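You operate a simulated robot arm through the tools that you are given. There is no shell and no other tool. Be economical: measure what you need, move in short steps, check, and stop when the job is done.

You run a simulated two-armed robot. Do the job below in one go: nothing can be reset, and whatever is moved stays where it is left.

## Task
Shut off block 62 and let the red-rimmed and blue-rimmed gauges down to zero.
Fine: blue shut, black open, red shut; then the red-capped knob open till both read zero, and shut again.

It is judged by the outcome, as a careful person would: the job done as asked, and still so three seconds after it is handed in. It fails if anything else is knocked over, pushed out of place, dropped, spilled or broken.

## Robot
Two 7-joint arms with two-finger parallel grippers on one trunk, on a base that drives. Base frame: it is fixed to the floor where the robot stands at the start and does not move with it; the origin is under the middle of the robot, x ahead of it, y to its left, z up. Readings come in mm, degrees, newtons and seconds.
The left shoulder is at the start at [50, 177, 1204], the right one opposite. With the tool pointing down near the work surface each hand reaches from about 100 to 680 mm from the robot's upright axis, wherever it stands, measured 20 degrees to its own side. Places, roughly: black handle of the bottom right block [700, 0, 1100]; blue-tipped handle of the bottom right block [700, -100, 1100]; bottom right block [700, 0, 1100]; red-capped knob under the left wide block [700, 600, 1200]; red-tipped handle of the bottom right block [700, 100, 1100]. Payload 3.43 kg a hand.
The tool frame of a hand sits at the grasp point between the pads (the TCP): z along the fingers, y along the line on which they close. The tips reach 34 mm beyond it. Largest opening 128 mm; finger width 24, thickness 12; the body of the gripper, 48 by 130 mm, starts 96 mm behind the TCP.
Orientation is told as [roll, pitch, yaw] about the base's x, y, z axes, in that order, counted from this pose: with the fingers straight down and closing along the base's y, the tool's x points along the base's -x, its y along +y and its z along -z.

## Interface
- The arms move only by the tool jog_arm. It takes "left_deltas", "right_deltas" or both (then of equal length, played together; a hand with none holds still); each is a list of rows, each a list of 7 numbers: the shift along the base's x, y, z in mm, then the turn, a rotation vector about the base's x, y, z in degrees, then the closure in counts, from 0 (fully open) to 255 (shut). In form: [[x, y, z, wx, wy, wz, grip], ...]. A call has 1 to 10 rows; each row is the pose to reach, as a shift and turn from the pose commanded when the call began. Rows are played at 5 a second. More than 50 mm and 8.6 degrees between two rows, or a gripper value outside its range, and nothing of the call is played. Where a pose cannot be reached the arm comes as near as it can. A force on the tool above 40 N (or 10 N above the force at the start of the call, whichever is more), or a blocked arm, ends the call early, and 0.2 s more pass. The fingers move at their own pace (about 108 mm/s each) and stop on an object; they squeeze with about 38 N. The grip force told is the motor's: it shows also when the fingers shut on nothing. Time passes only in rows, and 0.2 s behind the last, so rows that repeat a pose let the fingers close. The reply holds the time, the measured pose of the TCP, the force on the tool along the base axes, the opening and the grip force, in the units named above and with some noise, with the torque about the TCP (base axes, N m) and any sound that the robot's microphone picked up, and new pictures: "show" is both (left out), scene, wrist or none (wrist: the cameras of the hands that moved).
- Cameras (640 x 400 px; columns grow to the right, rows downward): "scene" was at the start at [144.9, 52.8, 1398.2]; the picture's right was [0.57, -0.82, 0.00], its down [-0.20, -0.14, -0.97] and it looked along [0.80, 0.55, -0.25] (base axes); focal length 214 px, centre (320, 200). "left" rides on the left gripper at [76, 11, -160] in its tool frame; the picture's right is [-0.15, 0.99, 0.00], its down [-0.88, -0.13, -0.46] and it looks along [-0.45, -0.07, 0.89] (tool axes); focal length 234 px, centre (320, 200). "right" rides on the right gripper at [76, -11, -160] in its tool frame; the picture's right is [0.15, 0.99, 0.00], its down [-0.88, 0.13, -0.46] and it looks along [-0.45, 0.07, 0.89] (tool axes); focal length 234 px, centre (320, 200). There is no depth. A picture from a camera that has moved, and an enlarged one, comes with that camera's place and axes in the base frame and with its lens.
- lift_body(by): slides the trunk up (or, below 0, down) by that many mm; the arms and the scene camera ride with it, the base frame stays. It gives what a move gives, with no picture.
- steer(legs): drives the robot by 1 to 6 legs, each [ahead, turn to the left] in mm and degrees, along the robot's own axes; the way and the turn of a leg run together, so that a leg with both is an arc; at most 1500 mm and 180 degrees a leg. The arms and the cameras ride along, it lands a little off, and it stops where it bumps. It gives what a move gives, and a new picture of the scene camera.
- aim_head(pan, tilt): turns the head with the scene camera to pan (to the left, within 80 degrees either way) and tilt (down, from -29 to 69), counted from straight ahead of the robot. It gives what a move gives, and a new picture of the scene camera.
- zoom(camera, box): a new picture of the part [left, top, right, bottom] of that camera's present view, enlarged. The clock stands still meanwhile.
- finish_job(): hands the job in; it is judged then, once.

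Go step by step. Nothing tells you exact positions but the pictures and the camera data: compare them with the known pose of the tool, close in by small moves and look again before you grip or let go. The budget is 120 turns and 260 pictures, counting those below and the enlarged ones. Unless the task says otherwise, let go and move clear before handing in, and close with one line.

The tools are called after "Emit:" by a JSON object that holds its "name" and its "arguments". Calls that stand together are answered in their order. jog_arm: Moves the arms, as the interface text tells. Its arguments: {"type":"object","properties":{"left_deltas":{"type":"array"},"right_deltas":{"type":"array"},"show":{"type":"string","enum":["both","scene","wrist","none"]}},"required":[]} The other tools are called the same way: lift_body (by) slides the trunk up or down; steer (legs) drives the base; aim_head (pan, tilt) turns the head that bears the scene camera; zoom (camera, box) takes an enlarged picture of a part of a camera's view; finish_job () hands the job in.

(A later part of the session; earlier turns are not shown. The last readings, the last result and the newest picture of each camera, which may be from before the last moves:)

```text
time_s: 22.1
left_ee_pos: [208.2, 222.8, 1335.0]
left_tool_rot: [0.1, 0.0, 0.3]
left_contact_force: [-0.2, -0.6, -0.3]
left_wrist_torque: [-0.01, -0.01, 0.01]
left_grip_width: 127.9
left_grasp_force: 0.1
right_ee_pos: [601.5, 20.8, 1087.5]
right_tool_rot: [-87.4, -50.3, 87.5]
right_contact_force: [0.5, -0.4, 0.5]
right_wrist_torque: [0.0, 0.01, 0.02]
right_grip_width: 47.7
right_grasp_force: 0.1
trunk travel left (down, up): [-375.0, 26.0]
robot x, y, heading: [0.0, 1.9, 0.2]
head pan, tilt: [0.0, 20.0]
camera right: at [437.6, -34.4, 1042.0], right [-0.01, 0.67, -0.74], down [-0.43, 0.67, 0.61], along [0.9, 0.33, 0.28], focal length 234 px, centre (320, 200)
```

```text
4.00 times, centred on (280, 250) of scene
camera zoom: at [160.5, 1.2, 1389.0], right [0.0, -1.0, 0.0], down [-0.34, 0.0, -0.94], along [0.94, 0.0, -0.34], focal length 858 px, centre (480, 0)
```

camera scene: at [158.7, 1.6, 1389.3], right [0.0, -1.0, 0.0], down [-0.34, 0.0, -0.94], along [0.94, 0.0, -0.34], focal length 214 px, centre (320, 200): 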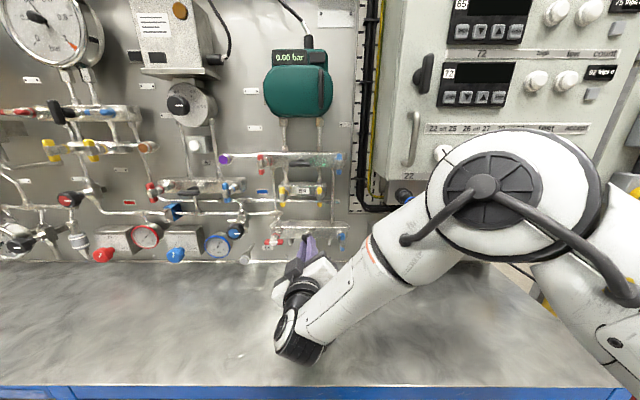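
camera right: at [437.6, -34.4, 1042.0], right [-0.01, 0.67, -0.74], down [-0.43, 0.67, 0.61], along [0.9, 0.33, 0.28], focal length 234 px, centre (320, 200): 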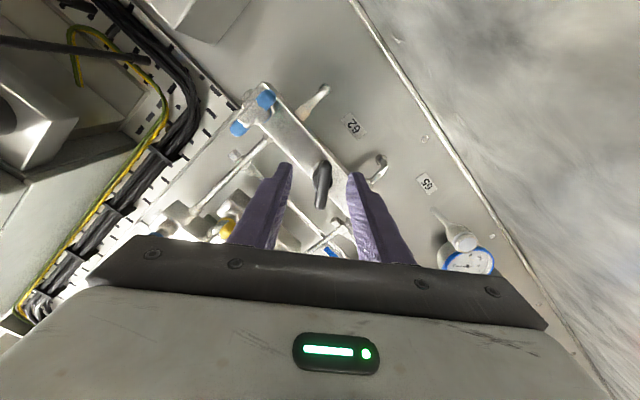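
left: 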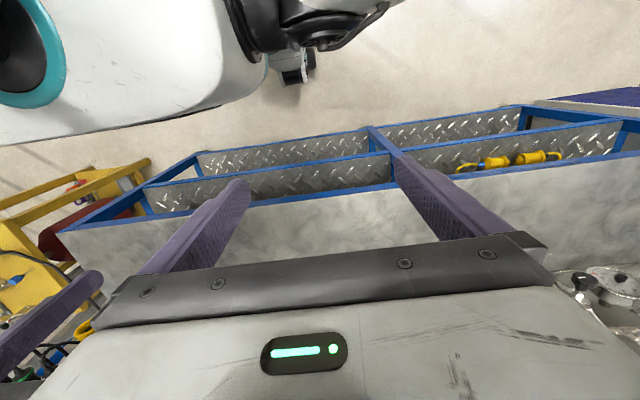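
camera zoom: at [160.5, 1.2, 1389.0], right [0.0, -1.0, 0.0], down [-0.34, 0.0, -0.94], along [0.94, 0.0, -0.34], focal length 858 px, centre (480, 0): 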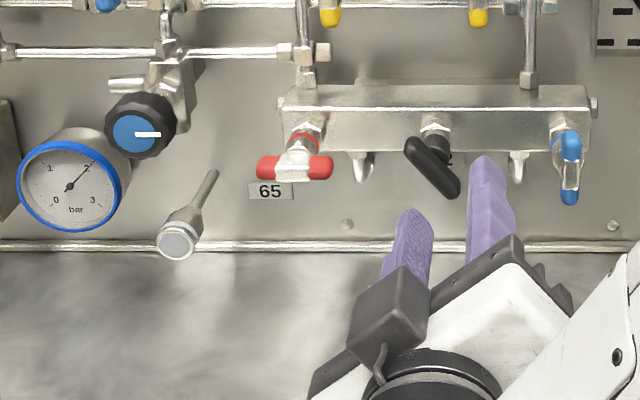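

Emit:
{"name": "jog_arm", "arguments": {"right_deltas": [[0, 0, 0, 0, 0, 0, 160], [0, 0, 0, 0, 0, 0, 160]], "show": "none"}}

```text
time_s: 22.7
left_ee_pos: [209.8, 221.7, 1334.7]
left_tool_rot: [0.0, -0.1, 0.2]
left_contact_force: [0.4, 0.5, 0.4]
left_wrist_torque: [0.0, -0.01, -0.01]
left_grip_width: 128.0
left_grasp_force: 0.1
right_ee_pos: [600.9, 22.5, 1090.7]
right_tool_rot: [-87.7, -50.4, 87.6]
right_contact_force: [0.0, -0.4, 0.7]
right_wrist_torque: [-0.02, -0.03, 0.02]
right_grip_width: 47.8
right_grasp_force: 0.0
trunk travel left (down, up): [-375.0, 26.0]
robot x, y, heading: [0.1, 2.0, 0.2]
head pan, tilt: [0.0, 20.0]
```

The blue gauge now reads about 2.0, so the two sides are equalising. I'll straighten the slight tilt, re-centre on black's 45° bar and grip it again.

Emit:
{"name": "jog_arm", "arguments": {"right_deltas": [[-5, 6, 3, 0, -1.5, 0.6, 160], [0, 12, 5, -2, -1.5, 0.6, 160], [10, 12, 5, -2, -1.5, 0.6, 160], [18, 12, 5, -2, -1.5, 0.6, 160]], "show": "wrist"}}

Emit:
{"name": "zoom", "arguments": {"camera": "right", "box": [220, 80, 420, 260]}}

```text
time_s: 23.7
left_ee_pos: [208.2, 223.0, 1335.3]
left_tool_rot: [-0.2, 0.0, 0.2]
left_contact_force: [0.0, 0.3, 0.4]
left_wrist_torque: [0.02, -0.01, -0.01]
left_grip_width: 128.2
left_grasp_force: 0.1
right_ee_pos: [626.4, 23.7, 1112.2]
right_tool_rot: [-91.7, -49.7, 90.1]
right_contact_force: [-5.3, 6.6, -0.5]
right_wrist_torque: [0.16, 0.13, 0.34]
right_grip_width: 50.6
right_grasp_force: 2.1
trunk travel left (down, up): [-375.0, 26.0]
robot x, y, heading: [-4.1, 3.0, 0.2]
head pan, tilt: [0.0, 20.0]
camera right: at [466.2, -30.3, 1058.5], right [0.03, 0.66, -0.75], down [-0.45, 0.68, 0.58], along [0.89, 0.32, 0.32], focal length 234 px, centre (320, 200)
```

right: 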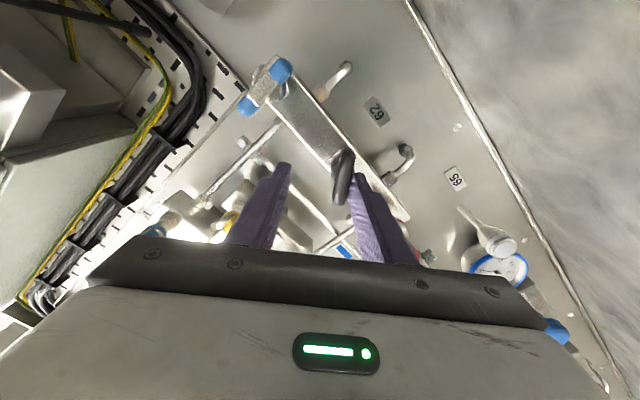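

```text
2.22 times, centred on (320, 170) of right
camera zoom: at [466.2, -30.3, 1058.5], right [0.03, 0.66, -0.75], down [-0.45, 0.68, 0.58], along [0.89, 0.32, 0.32], focal length 520 px, centre (320, 267)
```

zoom: 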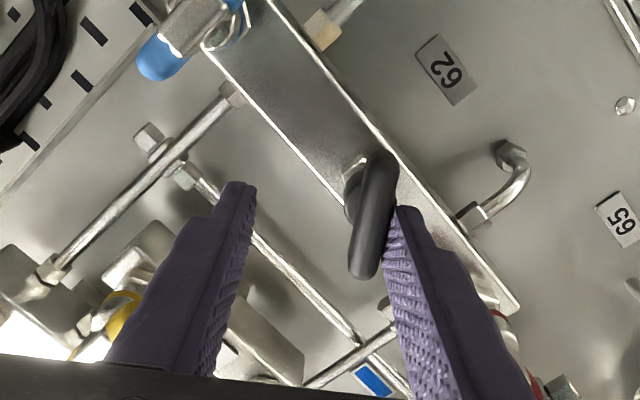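

The hand is off from where I sent it and touches the bar. I'll back off straight and let it settle.

Emit:
{"name": "jog_arm", "arguments": {"right_deltas": [[-20, 0, 0, 0, 0, 0, 160], [-45, 0, 0, 0, 0, 0, 160], [-45, 0, 0, 0, 0, 0, 160], [-45, 0, 0, 0, 0, 0, 160]], "show": "scene"}}

```text
time_s: 24.9
left_ee_pos: [208.7, 221.4, 1335.2]
left_tool_rot: [-0.1, 0.0, 0.2]
left_contact_force: [-1.1, 0.0, -0.3]
left_wrist_torque: [0.0, -0.01, 0.03]
left_grip_width: 128.1
left_grasp_force: 0.0
right_ee_pos: [585.6, 5.6, 1079.5]
right_tool_rot: [-86.2, -50.0, 83.6]
right_contact_force: [-0.2, 0.6, -0.1]
right_wrist_torque: [0.01, 0.03, -0.03]
right_grip_width: 47.7
right_grasp_force: 0.1
trunk travel left (down, up): [-375.0, 26.0]
robot x, y, heading: [-7.0, -3.2, 0.2]
head pan, tilt: [0.0, 20.0]
stopped in row 4 (right hand): the arm was blocked; the commanded pose is now the measured one
camera scene: at [160.7, 1.0, 1388.9], right [0.0, -1.0, 0.0], down [-0.34, 0.0, -0.94], along [0.94, 0.0, -0.34], focal length 214 px, centre (320, 200)
```

scene: 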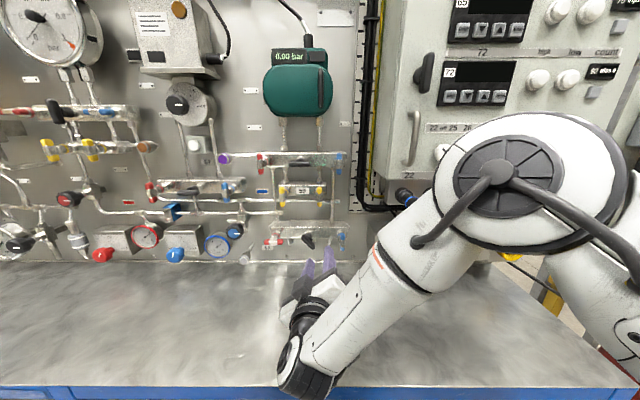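

Emit:
{"name": "aim_head", "arguments": {"pan": -40, "tilt": 45}}

```text
time_s: 25.9
left_ee_pos: [209.6, 221.7, 1335.1]
left_tool_rot: [0.0, 0.0, 0.1]
left_contact_force: [0.7, 0.7, -0.3]
left_wrist_torque: [0.0, 0.01, -0.01]
left_grip_width: 128.1
left_grasp_force: 0.1
right_ee_pos: [584.7, 5.2, 1080.4]
right_tool_rot: [-86.2, -50.0, 83.7]
right_contact_force: [0.0, -0.5, -0.1]
right_wrist_torque: [0.01, 0.01, 0.02]
right_grip_width: 48.1
right_grasp_force: 0.1
trunk travel left (down, up): [-375.0, 26.0]
robot x, y, heading: [2.0, 1.3, 0.2]
head pan, tilt: [-40.0, 45.0]
camera scene: at [130.0, -51.1, 1350.3], right [-0.64, -0.77, 0.0], down [-0.54, 0.45, -0.71], along [0.54, -0.45, -0.71], focal length 214 px, centre (320, 200)
```

scene: 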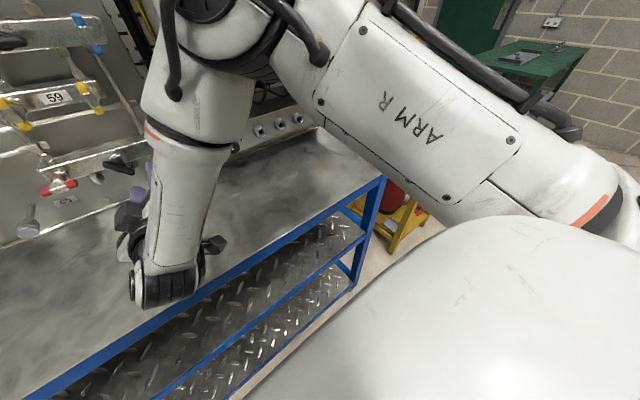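

Emit:
{"name": "aim_head", "arguments": {"pan": -40, "tilt": 5}}

```text
time_s: 27.0
left_ee_pos: [210.3, 221.5, 1335.4]
left_tool_rot: [0.0, 0.0, 0.1]
left_contact_force: [-0.1, 0.5, -0.8]
left_wrist_torque: [-0.06, 0.02, 0.0]
left_grip_width: 127.7
left_grasp_force: 0.0
right_ee_pos: [586.4, 5.4, 1082.1]
right_tool_rot: [-86.2, -50.0, 83.8]
right_contact_force: [0.2, 0.0, 0.2]
right_wrist_torque: [0.02, -0.01, -0.02]
right_grip_width: 47.6
right_grasp_force: 0.0
trunk travel left (down, up): [-375.0, 26.0]
robot x, y, heading: [-2.3, 0.8, 0.1]
head pan, tilt: [-40.0, 5.0]
camera scene: at [138.1, -58.0, 1413.2], right [-0.64, -0.77, 0.0], down [-0.07, 0.06, -1.0], along [0.77, -0.64, -0.09], focal length 214 px, centre (320, 200)
```

scene: 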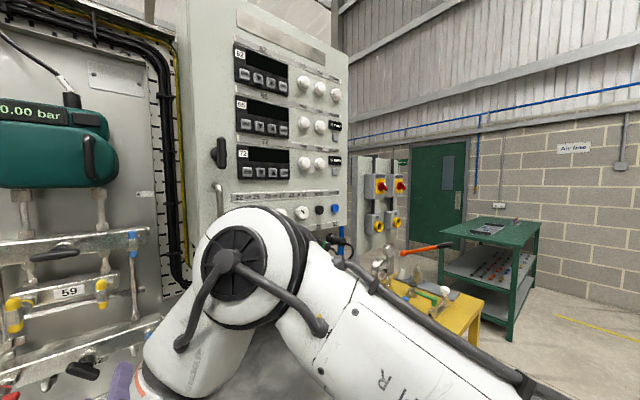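

The right elbow is very close to the grey cabinet and is probably what blocked it. I'll drive the whole robot straight back to clear it.

Emit:
{"name": "steer", "arguments": {"legs": [[-120, 0]]}}

```text
time_s: 28.2
left_ee_pos: [90.3, 222.2, 1334.9]
left_tool_rot: [0.0, -0.1, 0.3]
left_contact_force: [0.1, 0.4, -0.3]
left_wrist_torque: [0.0, -0.05, 0.03]
left_grip_width: 128.2
left_grasp_force: 0.1
right_ee_pos: [467.7, 6.1, 1081.9]
right_tool_rot: [-86.4, -50.0, 83.8]
right_contact_force: [-0.3, 0.2, 0.2]
right_wrist_torque: [0.02, 0.02, 0.02]
right_grip_width: 47.7
right_grasp_force: 0.0
trunk travel left (down, up): [-375.0, 26.0]
robot x, y, heading: [-119.4, -2.7, 0.1]
head pan, tilt: [-40.0, 5.0]
camera scene: at [19.9, -58.3, 1413.4], right [-0.64, -0.77, 0.0], down [-0.07, 0.06, -1.0], along [0.77, -0.64, -0.09], focal length 214 px, centre (320, 200)
```

scene: 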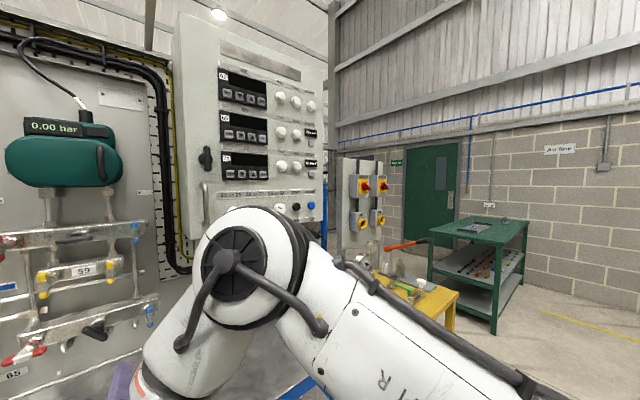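

The cabinet looks undisturbed. With more distance the arm can stretch out lower, so I'll straighten the tool and come back in front of black.

Emit:
{"name": "aim_head", "arguments": {"pan": 0, "tilt": 20}}

Emit:
{"name": "jog_arm", "arguments": {"right_deltas": [[20, 6, 3, 0, -1, 1, 160], [40, 12, 6, 0, -2, 2, 160], [60, 20, 10, 0, -2.3, 3.4, 160], [80, 28, 14, 0, -2.3, 3.4, 160], [100, 28, 14, 0, -2.3, 3.4, 160], [100, 28, 14, 0, -2.3, 3.4, 160]], "show": "both"}}

Emit:
{"name": "zoom", "arguments": {"camera": "right", "box": [220, 80, 420, 260]}}

Emit:
{"name": "zoom", "arguments": {"camera": "scene", "box": [120, 160, 400, 320]}}

```text
time_s: 29.3
left_ee_pos: [91.2, 222.1, 1334.8]
left_tool_rot: [0.0, 0.0, 0.3]
left_contact_force: [1.0, -0.9, 0.3]
left_wrist_torque: [0.01, 0.03, 0.0]
left_grip_width: 128.1
left_grasp_force: 0.0
right_ee_pos: [468.4, 5.4, 1081.5]
right_tool_rot: [-86.3, -50.0, 83.7]
right_contact_force: [-0.9, 0.8, 0.2]
right_wrist_torque: [0.02, -0.01, 0.0]
right_grip_width: 47.9
right_grasp_force: 0.0
trunk travel left (down, up): [-375.0, 26.0]
robot x, y, heading: [-116.8, -1.8, -0.0]
head pan, tilt: [0.0, 20.0]
camera scene: at [43.4, 0.8, 1389.0], right [0.0, -1.0, 0.0], down [-0.34, 0.0, -0.94], along [0.94, 0.0, -0.34], focal length 214 px, centre (320, 200)
```

scene: 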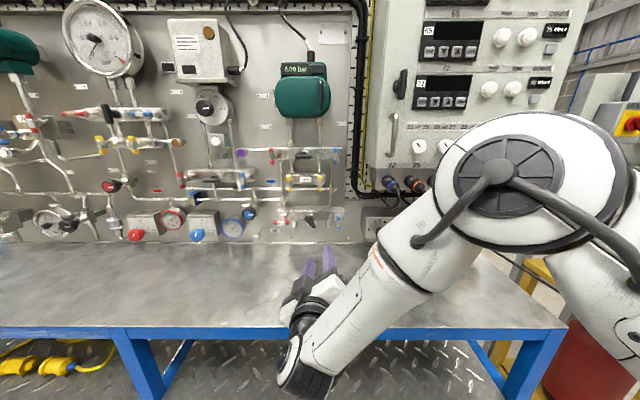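

```text
time_s: 30.7
left_ee_pos: [90.8, 222.2, 1335.2]
left_tool_rot: [0.1, -0.1, 0.3]
left_contact_force: [0.1, 0.9, 0.3]
left_wrist_torque: [0.01, 0.0, 0.0]
left_grip_width: 128.1
left_grasp_force: 0.0
right_ee_pos: [569.6, 33.7, 1095.7]
right_tool_rot: [-89.9, -50.0, 90.0]
right_contact_force: [-0.2, -0.4, 0.6]
right_wrist_torque: [-0.03, 0.01, -0.02]
right_grip_width: 47.7
right_grasp_force: 0.1
trunk travel left (down, up): [-375.0, 26.0]
robot x, y, heading: [-118.5, 4.7, 0.3]
head pan, tilt: [0.0, 20.0]
camera scene: at [43.1, 1.1, 1389.0], right [0.01, -1.0, 0.0], down [-0.34, 0.0, -0.94], along [0.94, 0.01, -0.34], focal length 214 px, centre (320, 200)
camera right: at [408.1, -23.9, 1045.0], right [0.0, 0.66, -0.75], down [-0.46, 0.66, 0.59], along [0.89, 0.34, 0.3], focal length 234 px, centre (320, 200)
```

scene: 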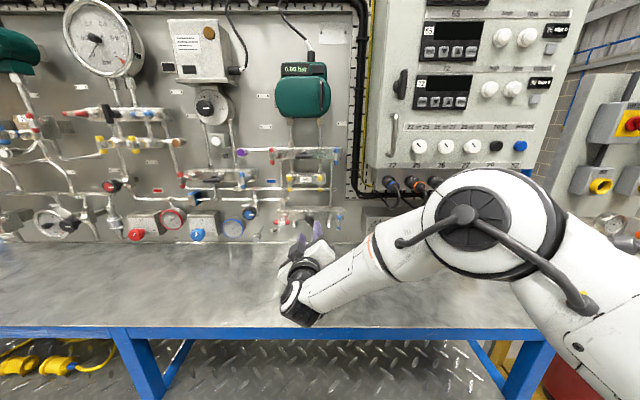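
right: 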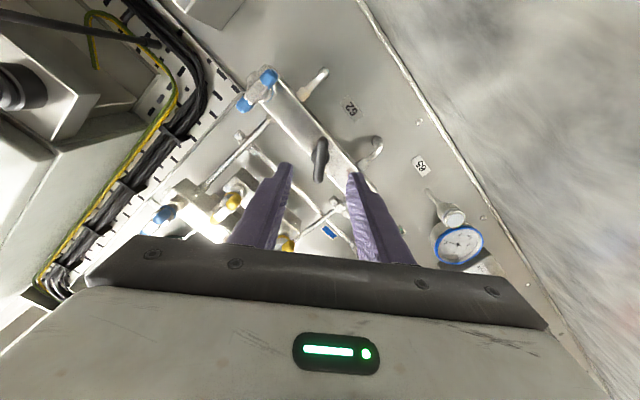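

```text
2.22 times, centred on (320, 170) of right
camera zoom: at [408.1, -23.9, 1045.0], right [0.0, 0.66, -0.75], down [-0.46, 0.66, 0.59], along [0.89, 0.34, 0.3], focal length 520 px, centre (320, 267)
```

zoom: 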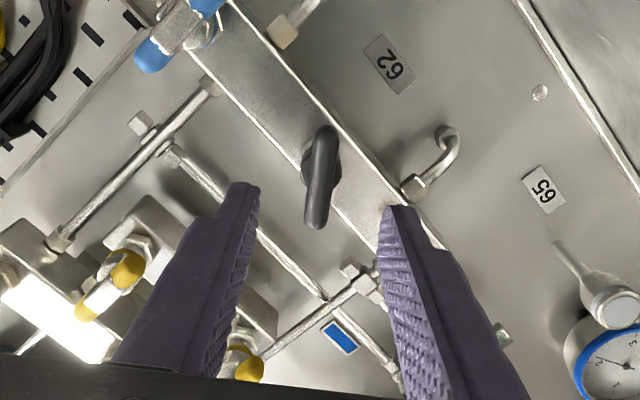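

```text
2.29 times, centred on (260, 240) of scene
camera zoom: at [43.1, 1.1, 1389.0], right [0.01, -1.0, 0.0], down [-0.34, 0.0, -0.94], along [0.94, 0.01, -0.34], focal length 490 px, centre (457, 109)
```

zoom: 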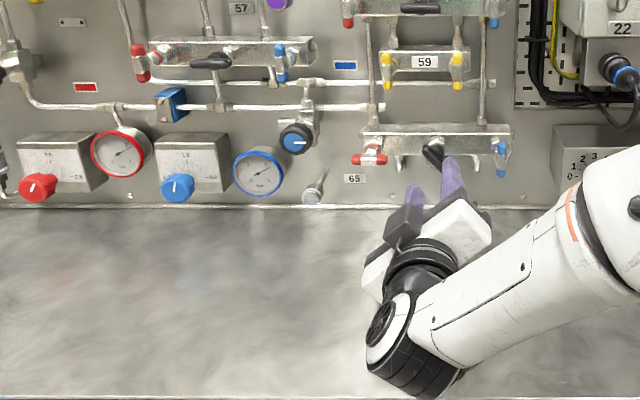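

The hand sits exactly where commanded now, and both gauges read about 2.1. I'll advance and grip black's bar again.

Emit:
{"name": "jog_arm", "arguments": {"right_deltas": [[20, -1, -1, 0, 0, 0, 170], [40, -1, -1, 0, 0, 0, 170], [52, -1, -1, 0, 0, 0, 170], [52, -1, -1, 0, 0, 0, 220], [52, -1, -1, 0, 0, 0, 255], [52, -1, -1, 0, 0, 0, 255]], "show": "wrist"}}

```text
time_s: 32.1
left_ee_pos: [92.7, 222.4, 1334.8]
left_tool_rot: [-0.1, -0.1, 0.3]
left_contact_force: [0.1, -0.1, 0.7]
left_wrist_torque: [0.01, 0.02, 0.0]
left_grip_width: 128.0
left_grasp_force: 0.0
right_ee_pos: [621.0, 33.4, 1096.0]
right_tool_rot: [-89.9, -50.1, 90.0]
right_contact_force: [2.4, 0.4, 0.6]
right_wrist_torque: [0.0, -0.16, 0.1]
right_grip_width: 11.9
right_grasp_force: 44.9
trunk travel left (down, up): [-375.0, 26.0]
robot x, y, heading: [-117.4, 0.3, 0.3]
head pan, tilt: [0.0, 20.0]
camera right: at [461.0, -23.8, 1043.9], right [0.0, 0.67, -0.75], down [-0.46, 0.66, 0.59], along [0.89, 0.34, 0.3], focal length 234 px, centre (320, 200)
```

right: 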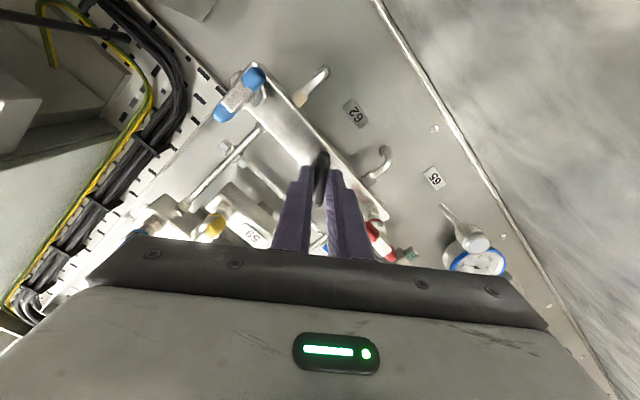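

Emit:
{"name": "jog_arm", "arguments": {"right_deltas": [[0, 0, 0, -6, 0, 0, 255], [0, 0, 0, -12, 0, 0, 255], [0, 0, 0, -18, 0, 0, 255], [0, 0, 0, -24, 0, 0, 255], [0, 0, 0, -30, 0, 0, 255], [0, 0, 0, -36, 0, 0, 255], [0, 0, 0, -42, 0, 0, 255], [0, 0, 0, -48, 0, 0, 255], [0, 0, 0, -50, 0, 0, 255]], "show": "both"}}

```text
time_s: 34.1
left_ee_pos: [92.5, 222.2, 1335.2]
left_tool_rot: [-0.1, 0.0, 0.3]
left_contact_force: [0.4, -0.6, -0.1]
left_wrist_torque: [-0.02, -0.01, 0.06]
left_grip_width: 127.9
left_grasp_force: 0.0
right_ee_pos: [622.1, 34.3, 1095.3]
right_tool_rot: [-90.0, 0.0, 90.0]
right_contact_force: [17.1, 5.1, 9.0]
right_wrist_torque: [0.07, -0.15, 1.14]
right_grip_width: 11.5
right_grasp_force: 45.0
trunk travel left (down, up): [-375.0, 26.0]
robot x, y, heading: [-116.5, -2.0, 0.2]
head pan, tilt: [0.0, 20.0]
camera scene: at [44.7, 1.6, 1388.8], right [0.01, -1.0, 0.0], down [-0.34, 0.0, -0.94], along [0.94, 0.01, -0.34], focal length 214 px, centre (320, 200)
camera right: at [460.9, -42.6, 1106.5], right [0.0, -0.15, -0.99], down [-0.46, 0.88, -0.13], along [0.89, 0.45, -0.07], focal length 234 px, centre (320, 200)
```

scene: 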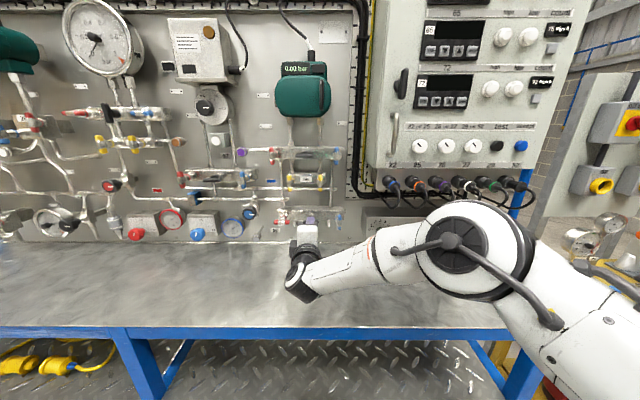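
right: 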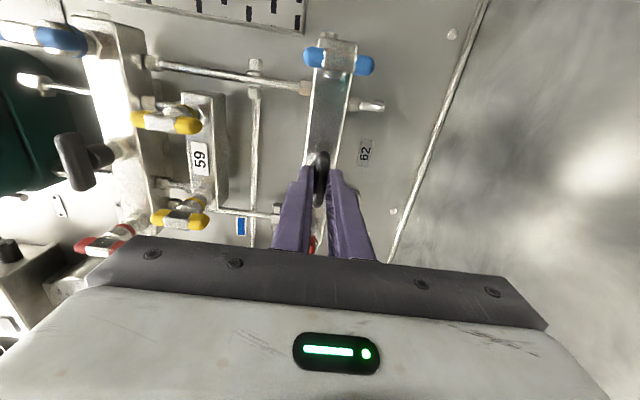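

Black is now horizontal (open). I'll release it, back off and shift over to red, where the roll already suits.

Emit:
{"name": "jog_arm", "arguments": {"right_deltas": [[0, 0, 0, 0, 0, 0, 190], [0, 0, 0, 0, 0, 0, 150], [-30, 0, 0, 0, 0, 0, 150], [-55, 0, 0, 0, 0, 0, 140], [-55, 45, 0, 0, 0, 0, 130], [-55, 89, 0, 0, 0, 0, 130], [-55, 89, 0, 0, 0, 0, 130]], "show": "both"}}

Emit:
{"name": "zoom", "arguments": {"camera": "right", "box": [220, 80, 420, 260]}}

Emit:
{"name": "zoom", "arguments": {"camera": "scene", "box": [120, 160, 400, 320]}}

```text
time_s: 35.9
left_ee_pos: [91.9, 221.8, 1335.2]
left_tool_rot: [0.0, 0.0, 0.3]
left_contact_force: [0.3, 0.2, 0.3]
left_wrist_torque: [0.01, -0.01, 0.0]
left_grip_width: 128.0
left_grasp_force: 0.0
right_ee_pos: [586.7, 84.9, 1105.4]
right_tool_rot: [-90.3, -1.1, 86.5]
right_contact_force: [-0.2, 0.5, 1.0]
right_wrist_torque: [0.01, 0.01, 0.01]
right_grip_width: 62.5
right_grasp_force: 0.1
trunk travel left (down, up): [-375.0, 26.0]
robot x, y, heading: [-117.7, -0.2, 0.0]
head pan, tilt: [0.0, 20.0]
stopped in row 7 (right hand): the arm was blocked; the commanded pose is now the measured one
camera scene: at [43.6, 0.8, 1388.9], right [0.01, -1.0, 0.0], down [-0.34, 0.0, -0.94], along [0.94, 0.01, -0.34], focal length 214 px, centre (320, 200)
camera right: at [421.0, 18.2, 1115.0], right [0.0, -0.13, -0.99], down [-0.4, 0.91, -0.12], along [0.92, 0.4, -0.05], focal length 234 px, centre (320, 200)
```

scene: 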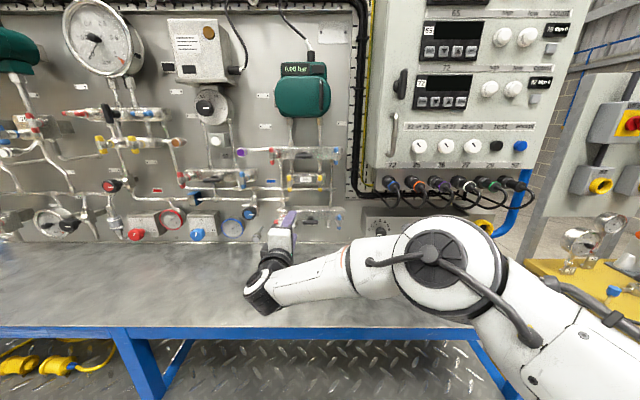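
right: 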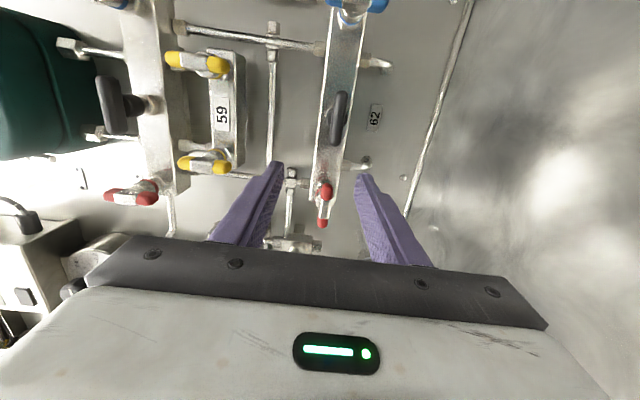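

```text
2.22 times, centred on (320, 170) of right
camera zoom: at [421.0, 18.2, 1115.0], right [0.0, -0.13, -0.99], down [-0.4, 0.91, -0.12], along [0.92, 0.4, -0.05], focal length 520 px, centre (320, 267)
```

zoom: 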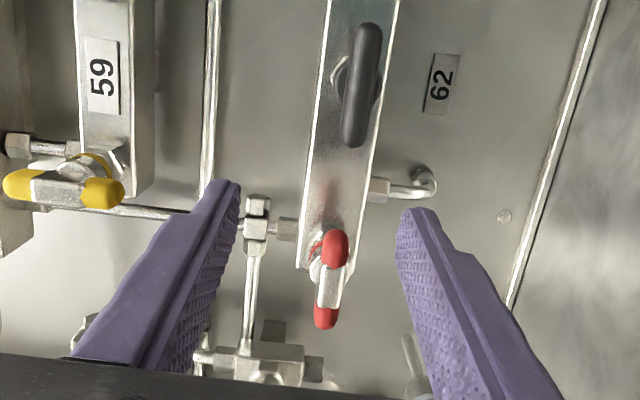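

```text
2.29 times, centred on (260, 240) of scene
camera zoom: at [43.6, 0.8, 1388.9], right [0.01, -1.0, 0.0], down [-0.34, 0.0, -0.94], along [0.94, 0.01, -0.34], focal length 490 px, centre (457, 109)
```

zoom: 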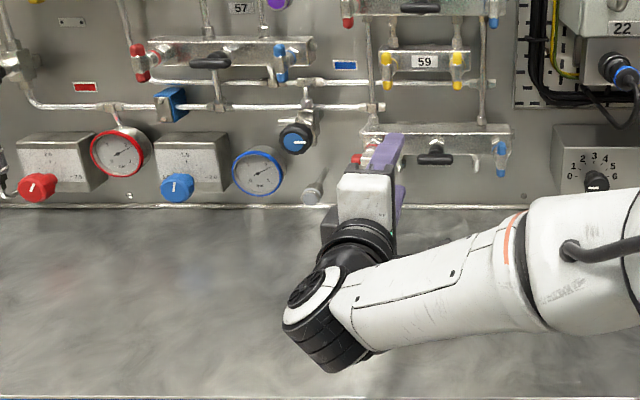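

Black is horizontal and both gauges agree, but the right wrist has run into its limit near red. I'll withdraw it and use the left hand for red.

Emit:
{"name": "jog_arm", "arguments": {"right_deltas": [[-30, 0, 0, 0, 0, 0, 130], [-40, -40, 0, 0, 0, 0, 130], [-50, -85, 0, 0, 0, 0, 130], [-70, -130, 0, 0, 0, 0, 130], [-90, -175, 0, 0, 0, 0, 130], [-100, -220, 0, 0, 0, 0, 130]], "left_deltas": [[20, 0, 0, 0, -8.5, 0, 0], [45, 0, 0, 0, -17, 0, 0], [70, 0, -10, 0, -25.5, 0, 0], [95, 0, -20, 0, -34, 0, 0], [120, 0, -30, 0, -42.5, 0, 0], [145, 0, -40, 0, -51, 0, 0]], "show": "scene"}}

```text
time_s: 37.3
left_ee_pos: [236.3, 222.7, 1296.5]
left_tool_rot: [-0.4, -51.2, 0.5]
left_contact_force: [0.0, 0.5, 0.4]
left_wrist_torque: [0.0, -0.04, -0.02]
left_grip_width: 127.8
left_grasp_force: 0.1
right_ee_pos: [479.5, -116.6, 1116.6]
right_tool_rot: [-90.1, -1.1, 86.5]
right_contact_force: [0.2, -0.1, 0.5]
right_wrist_torque: [-0.01, 0.01, -0.05]
right_grip_width: 62.7
right_grasp_force: 0.1
right hand out of reach, approached as far as the arm can: row 6
trunk travel left (down, up): [-375.0, 26.0]
robot x, y, heading: [-115.6, 5.0, 0.2]
head pan, tilt: [0.0, 20.0]
camera scene: at [42.7, 1.4, 1389.1], right [0.01, -1.0, 0.0], down [-0.34, 0.0, -0.94], along [0.94, 0.01, -0.34], focal length 214 px, centre (320, 200)
```

scene: 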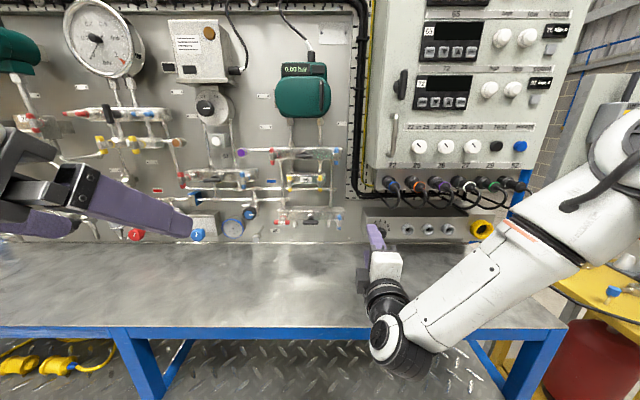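

Emit:
{"name": "jog_arm", "arguments": {"left_deltas": [[32, -10, -20, 0, -5, 0, 0], [64, -20, -40, 0, -10, 0, 0], [96, -30, -60, 0, -15, 0, 0], [128, -40, -80, 0, -20, 0, 40], [160, -50, -100, 0, -25, 0, 80], [190, -60, -120, 0, -30, 0, 100], [220, -70, -140, 0, -35, 0, 130], [250, -80, -165, 0, -39, 0, 130], [280, -92, -190, 0, -39, 0, 130], [310, -99, -201, 0, -39, 0, 130]], "show": "both"}}

```text
time_s: 39.5
left_ee_pos: [456.9, 167.6, 1209.3]
left_tool_rot: [-5.4, -86.7, 6.2]
left_contact_force: [-0.3, -0.1, 0.4]
left_wrist_torque: [0.0, -0.01, 0.02]
left_grip_width: 62.7
left_grasp_force: 0.1
left hand out of reach, approached as far as the arm can: row 7, 8, 9, 10
right_ee_pos: [481.1, -116.4, 1115.0]
right_tool_rot: [-90.1, -1.2, 86.3]
right_contact_force: [-0.5, 0.9, -0.9]
right_wrist_torque: [-0.03, 0.0, 0.01]
right_grip_width: 62.8
right_grasp_force: 0.1
trunk travel left (down, up): [-375.0, 26.0]
robot x, y, heading: [-116.0, -0.9, 0.6]
head pan, tilt: [0.0, 20.0]
camera scene: at [43.6, 0.9, 1388.9], right [0.01, -1.0, 0.0], down [-0.34, 0.0, -0.94], along [0.94, 0.01, -0.34], focal length 214 px, centre (320, 200)
camera left: at [294.3, 177.4, 1143.0], right [-0.01, 0.99, 0.14], down [-0.4, -0.13, 0.91], along [0.92, -0.05, 0.4], focal length 234 px, centre (320, 200)
```

scene: 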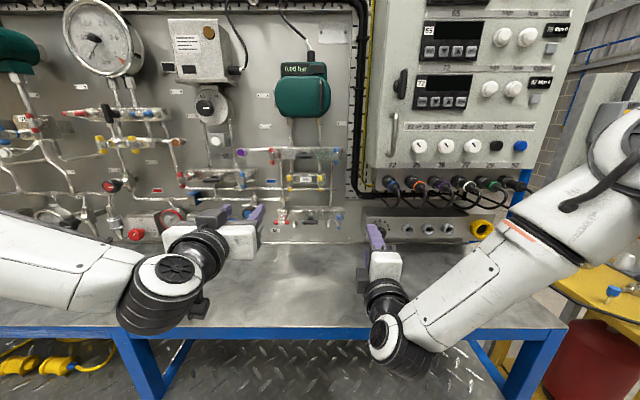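
left: 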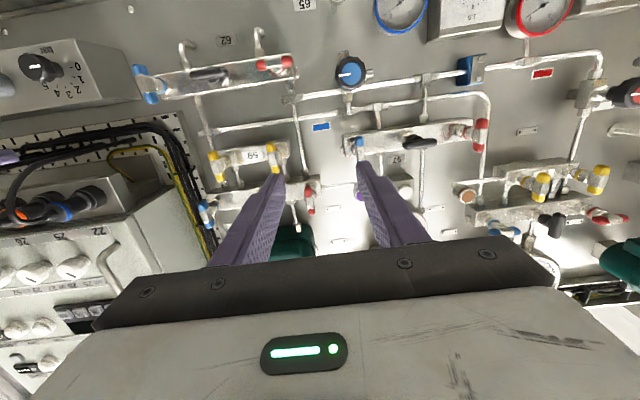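

Emit:
{"name": "jog_arm", "arguments": {"left_deltas": [[20, -5, -25, 0, -1, 0, 130], [40, -15, -50, 0, -2, 0, 130], [60, -25, -75, 0, -3, 0, 130], [80, -35, -100, 0, -3.3, 0, 130], [103, -45, -110, 0, -3.3, 0, 130], [103, -45, -110, 0, -3.3, 0, 130]], "show": "both"}}

```text
time_s: 40.9
left_ee_pos: [519.6, 154.5, 1211.1]
left_tool_rot: [-4.5, -85.9, 6.3]
left_contact_force: [1.1, 0.1, -1.2]
left_wrist_torque: [0.02, -0.05, -0.01]
left_grip_width: 62.6
left_grasp_force: 0.0
left hand out of reach, approached as far as the arm can: row 1, 2, 3, 4, 5, 6
right_ee_pos: [483.4, -116.8, 1113.4]
right_tool_rot: [-89.8, -1.0, 86.3]
right_contact_force: [0.7, 0.5, -0.3]
right_wrist_torque: [-0.04, 0.0, 0.01]
right_grip_width: 62.7
right_grasp_force: 0.1
trunk travel left (down, up): [-375.0, 26.0]
robot x, y, heading: [-117.9, 3.3, 0.3]
head pan, tilt: [0.0, 20.0]
camera scene: at [46.7, 1.4, 1388.3], right [0.01, -1.0, 0.0], down [-0.35, 0.0, -0.94], along [0.94, 0.01, -0.35], focal length 214 px, centre (320, 200)
camera left: at [356.7, 161.6, 1145.8], right [-0.02, 0.99, 0.14], down [-0.39, -0.14, 0.91], along [0.92, -0.04, 0.39], focal length 234 px, centre (320, 200)
```

scene: 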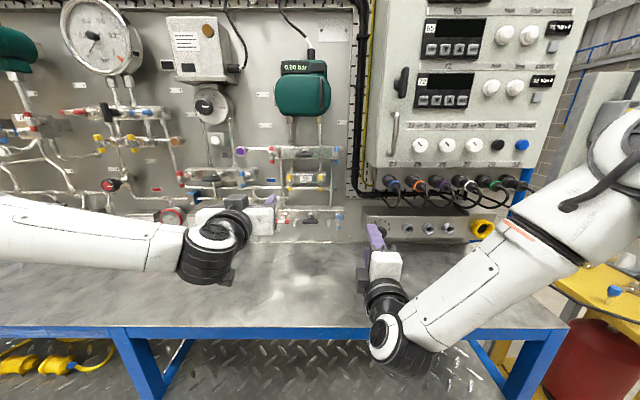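
left: 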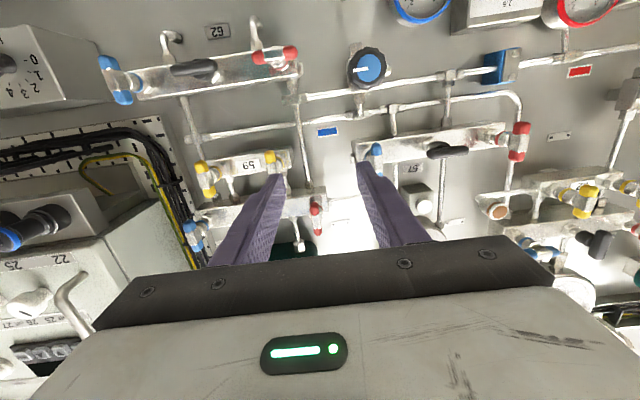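

The left arm is stuck in a poor configuration for red. I'll fold it back, then shift the robot about 90 mm left so the right hand meets red the way it met black.

Emit:
{"name": "jog_arm", "arguments": {"left_deltas": [[-40, 10, 10, 0, 5, 0, 130], [-80, 20, 20, 0, 10, 0, 130], [-120, 30, 40, 0, 15, 0, 130], [-160, 40, 60, 0, 20, 0, 130], [-200, 50, 80, 0, 25, 0, 130]], "show": "none"}}

Emit:
{"name": "steer", "arguments": {"legs": [[-200, 0], [0, 20], [270, 0], [0, -20]]}}

```text
time_s: 42.1
left_ee_pos: [321.9, 207.9, 1293.4]
left_tool_rot: [1.1, -61.1, 0.8]
left_contact_force: [0.2, 0.2, -0.1]
left_wrist_torque: [0.01, -0.01, -0.03]
left_grip_width: 62.6
left_grasp_force: 0.1
right_ee_pos: [478.8, -115.7, 1116.1]
right_tool_rot: [-90.1, -1.0, 86.2]
right_contact_force: [-0.2, 0.1, 0.6]
right_wrist_torque: [-0.03, 0.04, 0.0]
right_grip_width: 62.7
right_grasp_force: 0.2
trunk travel left (down, up): [-375.0, 26.0]
robot x, y, heading: [-115.2, -3.9, 0.3]
head pan, tilt: [0.0, 20.0]
```

```text
time_s: 47.4
left_ee_pos: [375.7, 301.3, 1293.8]
left_tool_rot: [1.0, -61.0, 0.9]
left_contact_force: [0.3, -0.4, 1.4]
left_wrist_torque: [0.01, 0.0, 0.0]
left_grip_width: 62.5
left_grasp_force: 0.0
right_ee_pos: [532.9, -21.6, 1116.4]
right_tool_rot: [-90.0, -1.1, 86.4]
right_contact_force: [-0.6, 0.2, -0.1]
right_wrist_torque: [-0.02, 0.01, 0.01]
right_grip_width: 62.7
right_grasp_force: 0.1
trunk travel left (down, up): [-375.0, 26.0]
robot x, y, heading: [-65.3, 96.4, 0.2]
head pan, tilt: [0.0, 20.0]
camera scene: at [96.0, 94.0, 1389.0], right [0.01, -1.0, 0.0], down [-0.34, 0.0, -0.94], along [0.94, 0.01, -0.34], focal length 214 px, centre (320, 200)
```

scene: 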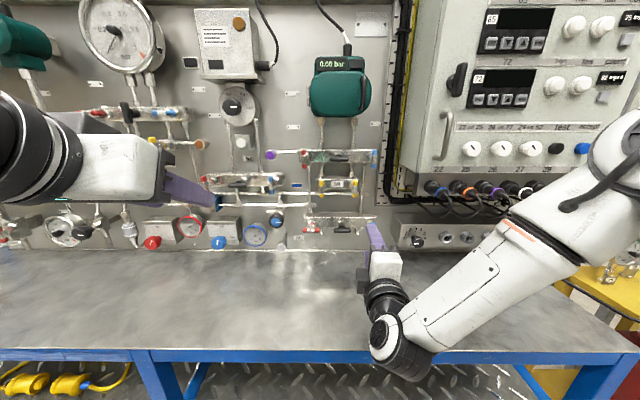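

Emit:
{"name": "steer", "arguments": {"legs": [[-53, 0]]}}

Emit:
{"name": "jog_arm", "arguments": {"right_deltas": [[30, 20, -5, 0, 0, 1, 130], [50, 45, -10, 0, 0, 2, 130], [70, 75, -15, 0, 0, 3, 130], [85, 105, -18, -1, 0, 3.6, 130], [95, 130, -20, -1, 0, 3.6, 130], [95, 143, -20, -1, 0, 3.6, 130], [95, 143, -20, -1, 0, 3.6, 130]], "show": "both"}}

Emit:
{"name": "zoom", "arguments": {"camera": "right", "box": [220, 80, 420, 260]}}

```text
time_s: 48.3
left_ee_pos: [321.6, 301.2, 1294.3]
left_tool_rot: [1.0, -61.1, 1.1]
left_contact_force: [-0.3, -0.1, 0.9]
left_wrist_torque: [-0.02, 0.01, 0.0]
left_grip_width: 62.8
left_grasp_force: 0.2
right_ee_pos: [480.7, -21.9, 1116.6]
right_tool_rot: [-90.1, -1.1, 86.4]
right_contact_force: [-0.3, 0.3, 0.3]
right_wrist_torque: [0.01, 0.0, 0.04]
right_grip_width: 62.9
right_grasp_force: 0.1
trunk travel left (down, up): [-375.0, 26.0]
robot x, y, heading: [-118.5, 92.5, 0.4]
head pan, tilt: [0.0, 20.0]
camera scene: at [41.8, 94.0, 1389.2], right [0.01, -1.0, 0.0], down [-0.34, 0.0, -0.94], along [0.94, 0.01, -0.34], focal length 214 px, centre (320, 200)
```

scene: 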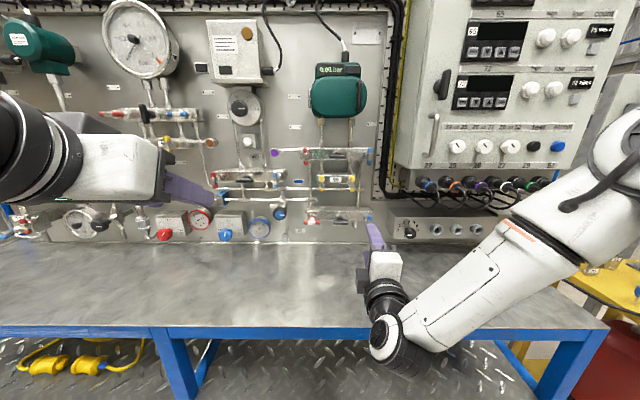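

```text
time_s: 49.9
left_ee_pos: [323.7, 300.3, 1293.7]
left_tool_rot: [0.9, -61.1, 1.1]
left_contact_force: [-0.2, 0.4, -0.5]
left_wrist_torque: [-0.01, 0.01, 0.0]
left_grip_width: 62.8
left_grasp_force: 0.0
right_ee_pos: [576.0, 121.8, 1094.2]
right_tool_rot: [-90.0, -0.1, 90.0]
right_contact_force: [-0.1, -0.4, 0.5]
right_wrist_torque: [-0.03, -0.01, -0.02]
right_grip_width: 62.6
right_grasp_force: 0.0
trunk travel left (down, up): [-375.0, 26.0]
robot x, y, heading: [-119.4, 90.4, 0.4]
head pan, tilt: [0.0, 20.0]
camera scene: at [43.1, 93.9, 1389.0], right [0.01, -1.0, 0.0], down [-0.34, 0.0, -0.94], along [0.94, 0.01, -0.34], focal length 214 px, centre (320, 200)
camera right: at [415.7, 44.8, 1106.0], right [0.0, -0.15, -0.99], down [-0.46, 0.88, -0.13], along [0.89, 0.45, -0.07], focal length 234 px, centre (320, 200)
```

scene: 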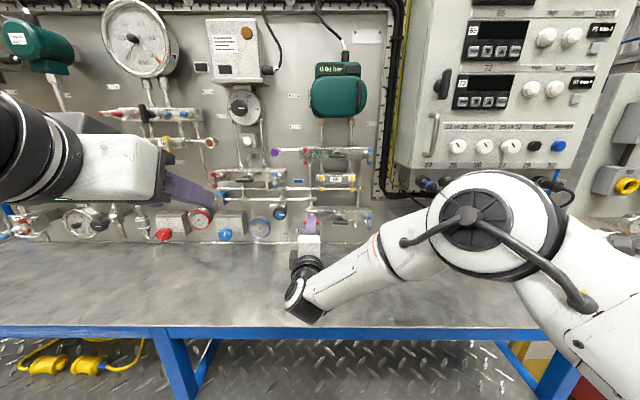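
right: 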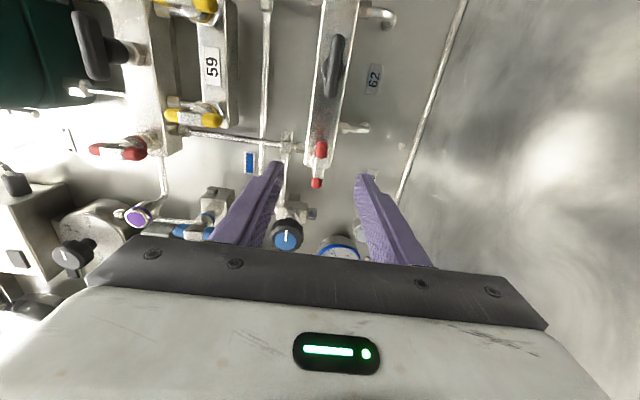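

```text
2.22 times, centred on (320, 170) of right
camera zoom: at [415.7, 44.8, 1106.0], right [0.0, -0.15, -0.99], down [-0.46, 0.88, -0.13], along [0.89, 0.45, -0.07], focal length 520 px, centre (320, 267)
```

zoom: 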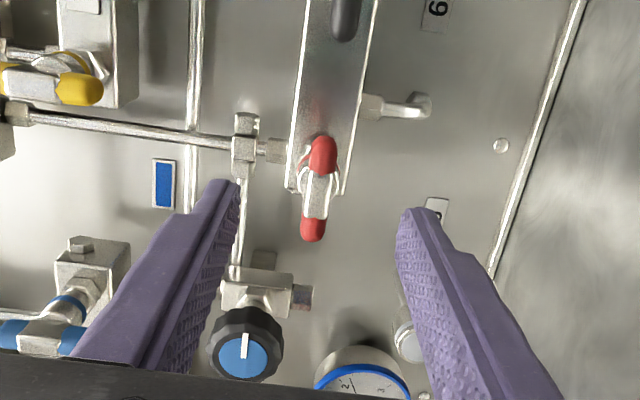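

Red's bar is at (647, 122, 1095), right between the fingers. I'll advance and grip it.

Emit:
{"name": "jog_arm", "arguments": {"right_deltas": [[20, 0, 1, 0, 0, 0, 130], [40, 0, 1, 0, 0, 0, 130], [49, 0, 1, 0, 0, 0, 150], [49, 0, 1, 0, 0, 0, 220], [49, 0, 1, 0, 0, 0, 255], [49, 0, 1, 0, 0, 0, 255]], "show": "wrist"}}

Emit:
{"name": "jog_arm", "arguments": {"right_deltas": [[0, 0, 0, 6, 0, 0, 255], [0, 0, 0, 12, 0, 0, 255], [0, 0, 0, 18, 0, 0, 255], [0, 0, 0, 24, 0, 0, 255], [0, 0, 0, 30, 0, 0, 255], [0, 0, 0, 36, 0, 0, 255], [0, 0, 0, 42, 0, 0, 255]], "show": "wrist"}}

```text
time_s: 51.3
left_ee_pos: [323.6, 300.3, 1293.7]
left_tool_rot: [0.9, -61.2, 1.0]
left_contact_force: [-0.8, 0.8, -0.7]
left_wrist_torque: [0.01, 0.0, -0.04]
left_grip_width: 62.8
left_grasp_force: 0.1
right_ee_pos: [624.7, 120.4, 1095.2]
right_tool_rot: [-89.9, -0.1, 90.0]
right_contact_force: [1.2, -0.7, -0.4]
right_wrist_torque: [-0.02, 0.05, 0.09]
right_grip_width: 11.8
right_grasp_force: 44.8
trunk travel left (down, up): [-375.0, 26.0]
robot x, y, heading: [-117.4, 90.7, 0.2]
head pan, tilt: [0.0, 20.0]
camera right: at [464.4, 44.2, 1106.4], right [0.0, -0.15, -0.99], down [-0.46, 0.88, -0.13], along [0.89, 0.45, -0.07], focal length 234 px, centre (320, 200)
```

right: 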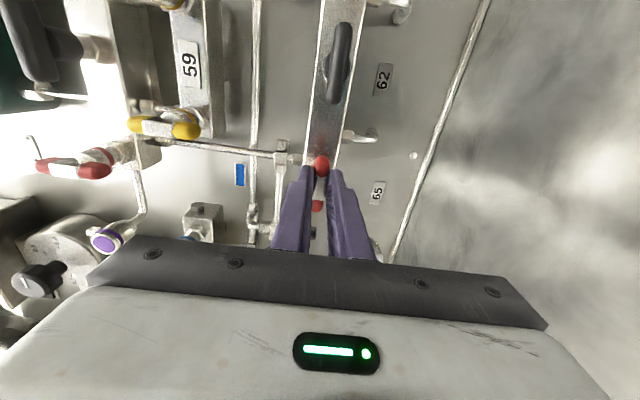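

```text
time_s: 52.9
left_ee_pos: [326.0, 300.6, 1293.0]
left_tool_rot: [0.9, -61.0, 1.0]
left_contact_force: [0.1, 0.3, 0.4]
left_wrist_torque: [-0.02, 0.03, 0.01]
left_grip_width: 62.7
left_grasp_force: 0.1
right_ee_pos: [624.8, 121.1, 1093.0]
right_tool_rot: [-89.5, -42.2, 89.7]
right_contact_force: [-1.5, -0.4, -17.1]
right_wrist_torque: [-0.11, -0.65, 0.64]
right_grip_width: 11.9
right_grasp_force: 44.7
trunk travel left (down, up): [-375.0, 26.0]
robot x, y, heading: [-119.6, 91.7, 0.5]
head pan, tilt: [0.0, 20.0]
camera right: at [464.1, 57.2, 1051.3], right [-0.01, 0.56, -0.83], down [-0.45, 0.74, 0.5], along [0.89, 0.38, 0.25], focal length 234 px, centre (320, 200)
```

right: 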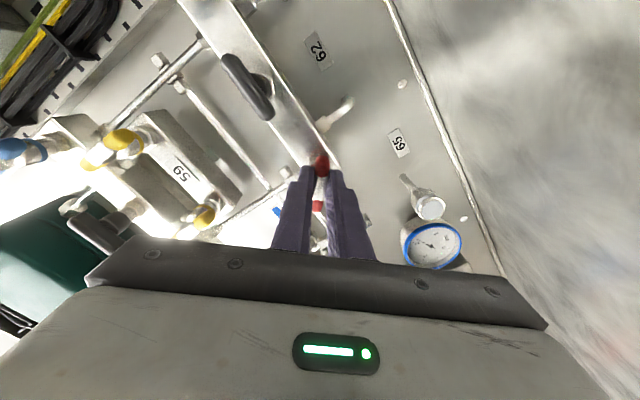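

Emit:
{"name": "jog_arm", "arguments": {"right_deltas": [[0, 0, -2, 6, 0, 0, 255], [0, 0, -2, 12, 0, 0, 255], [0, 0, -2, 18, 0, 0, 255], [0, 0, -2, 24, 0, 0, 255], [0, 0, -2, 30, 0, 0, 255], [0, 0, -2, 36, 0, 0, 255], [0, 0, -2, 42, 0, 0, 255], [0, 0, -2, 48, 0, 0, 255]], "show": "wrist"}}

```text
time_s: 54.7
left_ee_pos: [323.8, 303.1, 1292.5]
left_tool_rot: [0.6, -61.1, 1.2]
left_contact_force: [0.5, -0.1, 0.0]
left_wrist_torque: [0.02, -0.01, 0.0]
left_grip_width: 62.7
left_grasp_force: 0.0
right_ee_pos: [625.7, 123.8, 1090.9]
right_tool_rot: [10.2, -89.6, -9.9]
right_contact_force: [-3.1, 10.2, -14.6]
right_wrist_torque: [-0.42, -0.26, -0.22]
right_grip_width: 11.8
right_grasp_force: 45.1
trunk travel left (down, up): [-375.0, 26.0]
robot x, y, heading: [-117.3, 87.2, 0.3]
head pan, tilt: [0.0, 20.0]
camera right: at [464.0, 112.1, 1016.6], right [-0.01, 0.99, -0.15], down [-0.45, 0.13, 0.88], along [0.89, 0.07, 0.45], focal length 234 px, centre (320, 200)
```

right: 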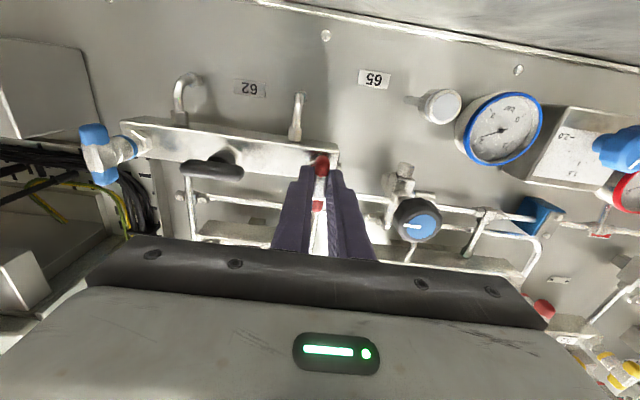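

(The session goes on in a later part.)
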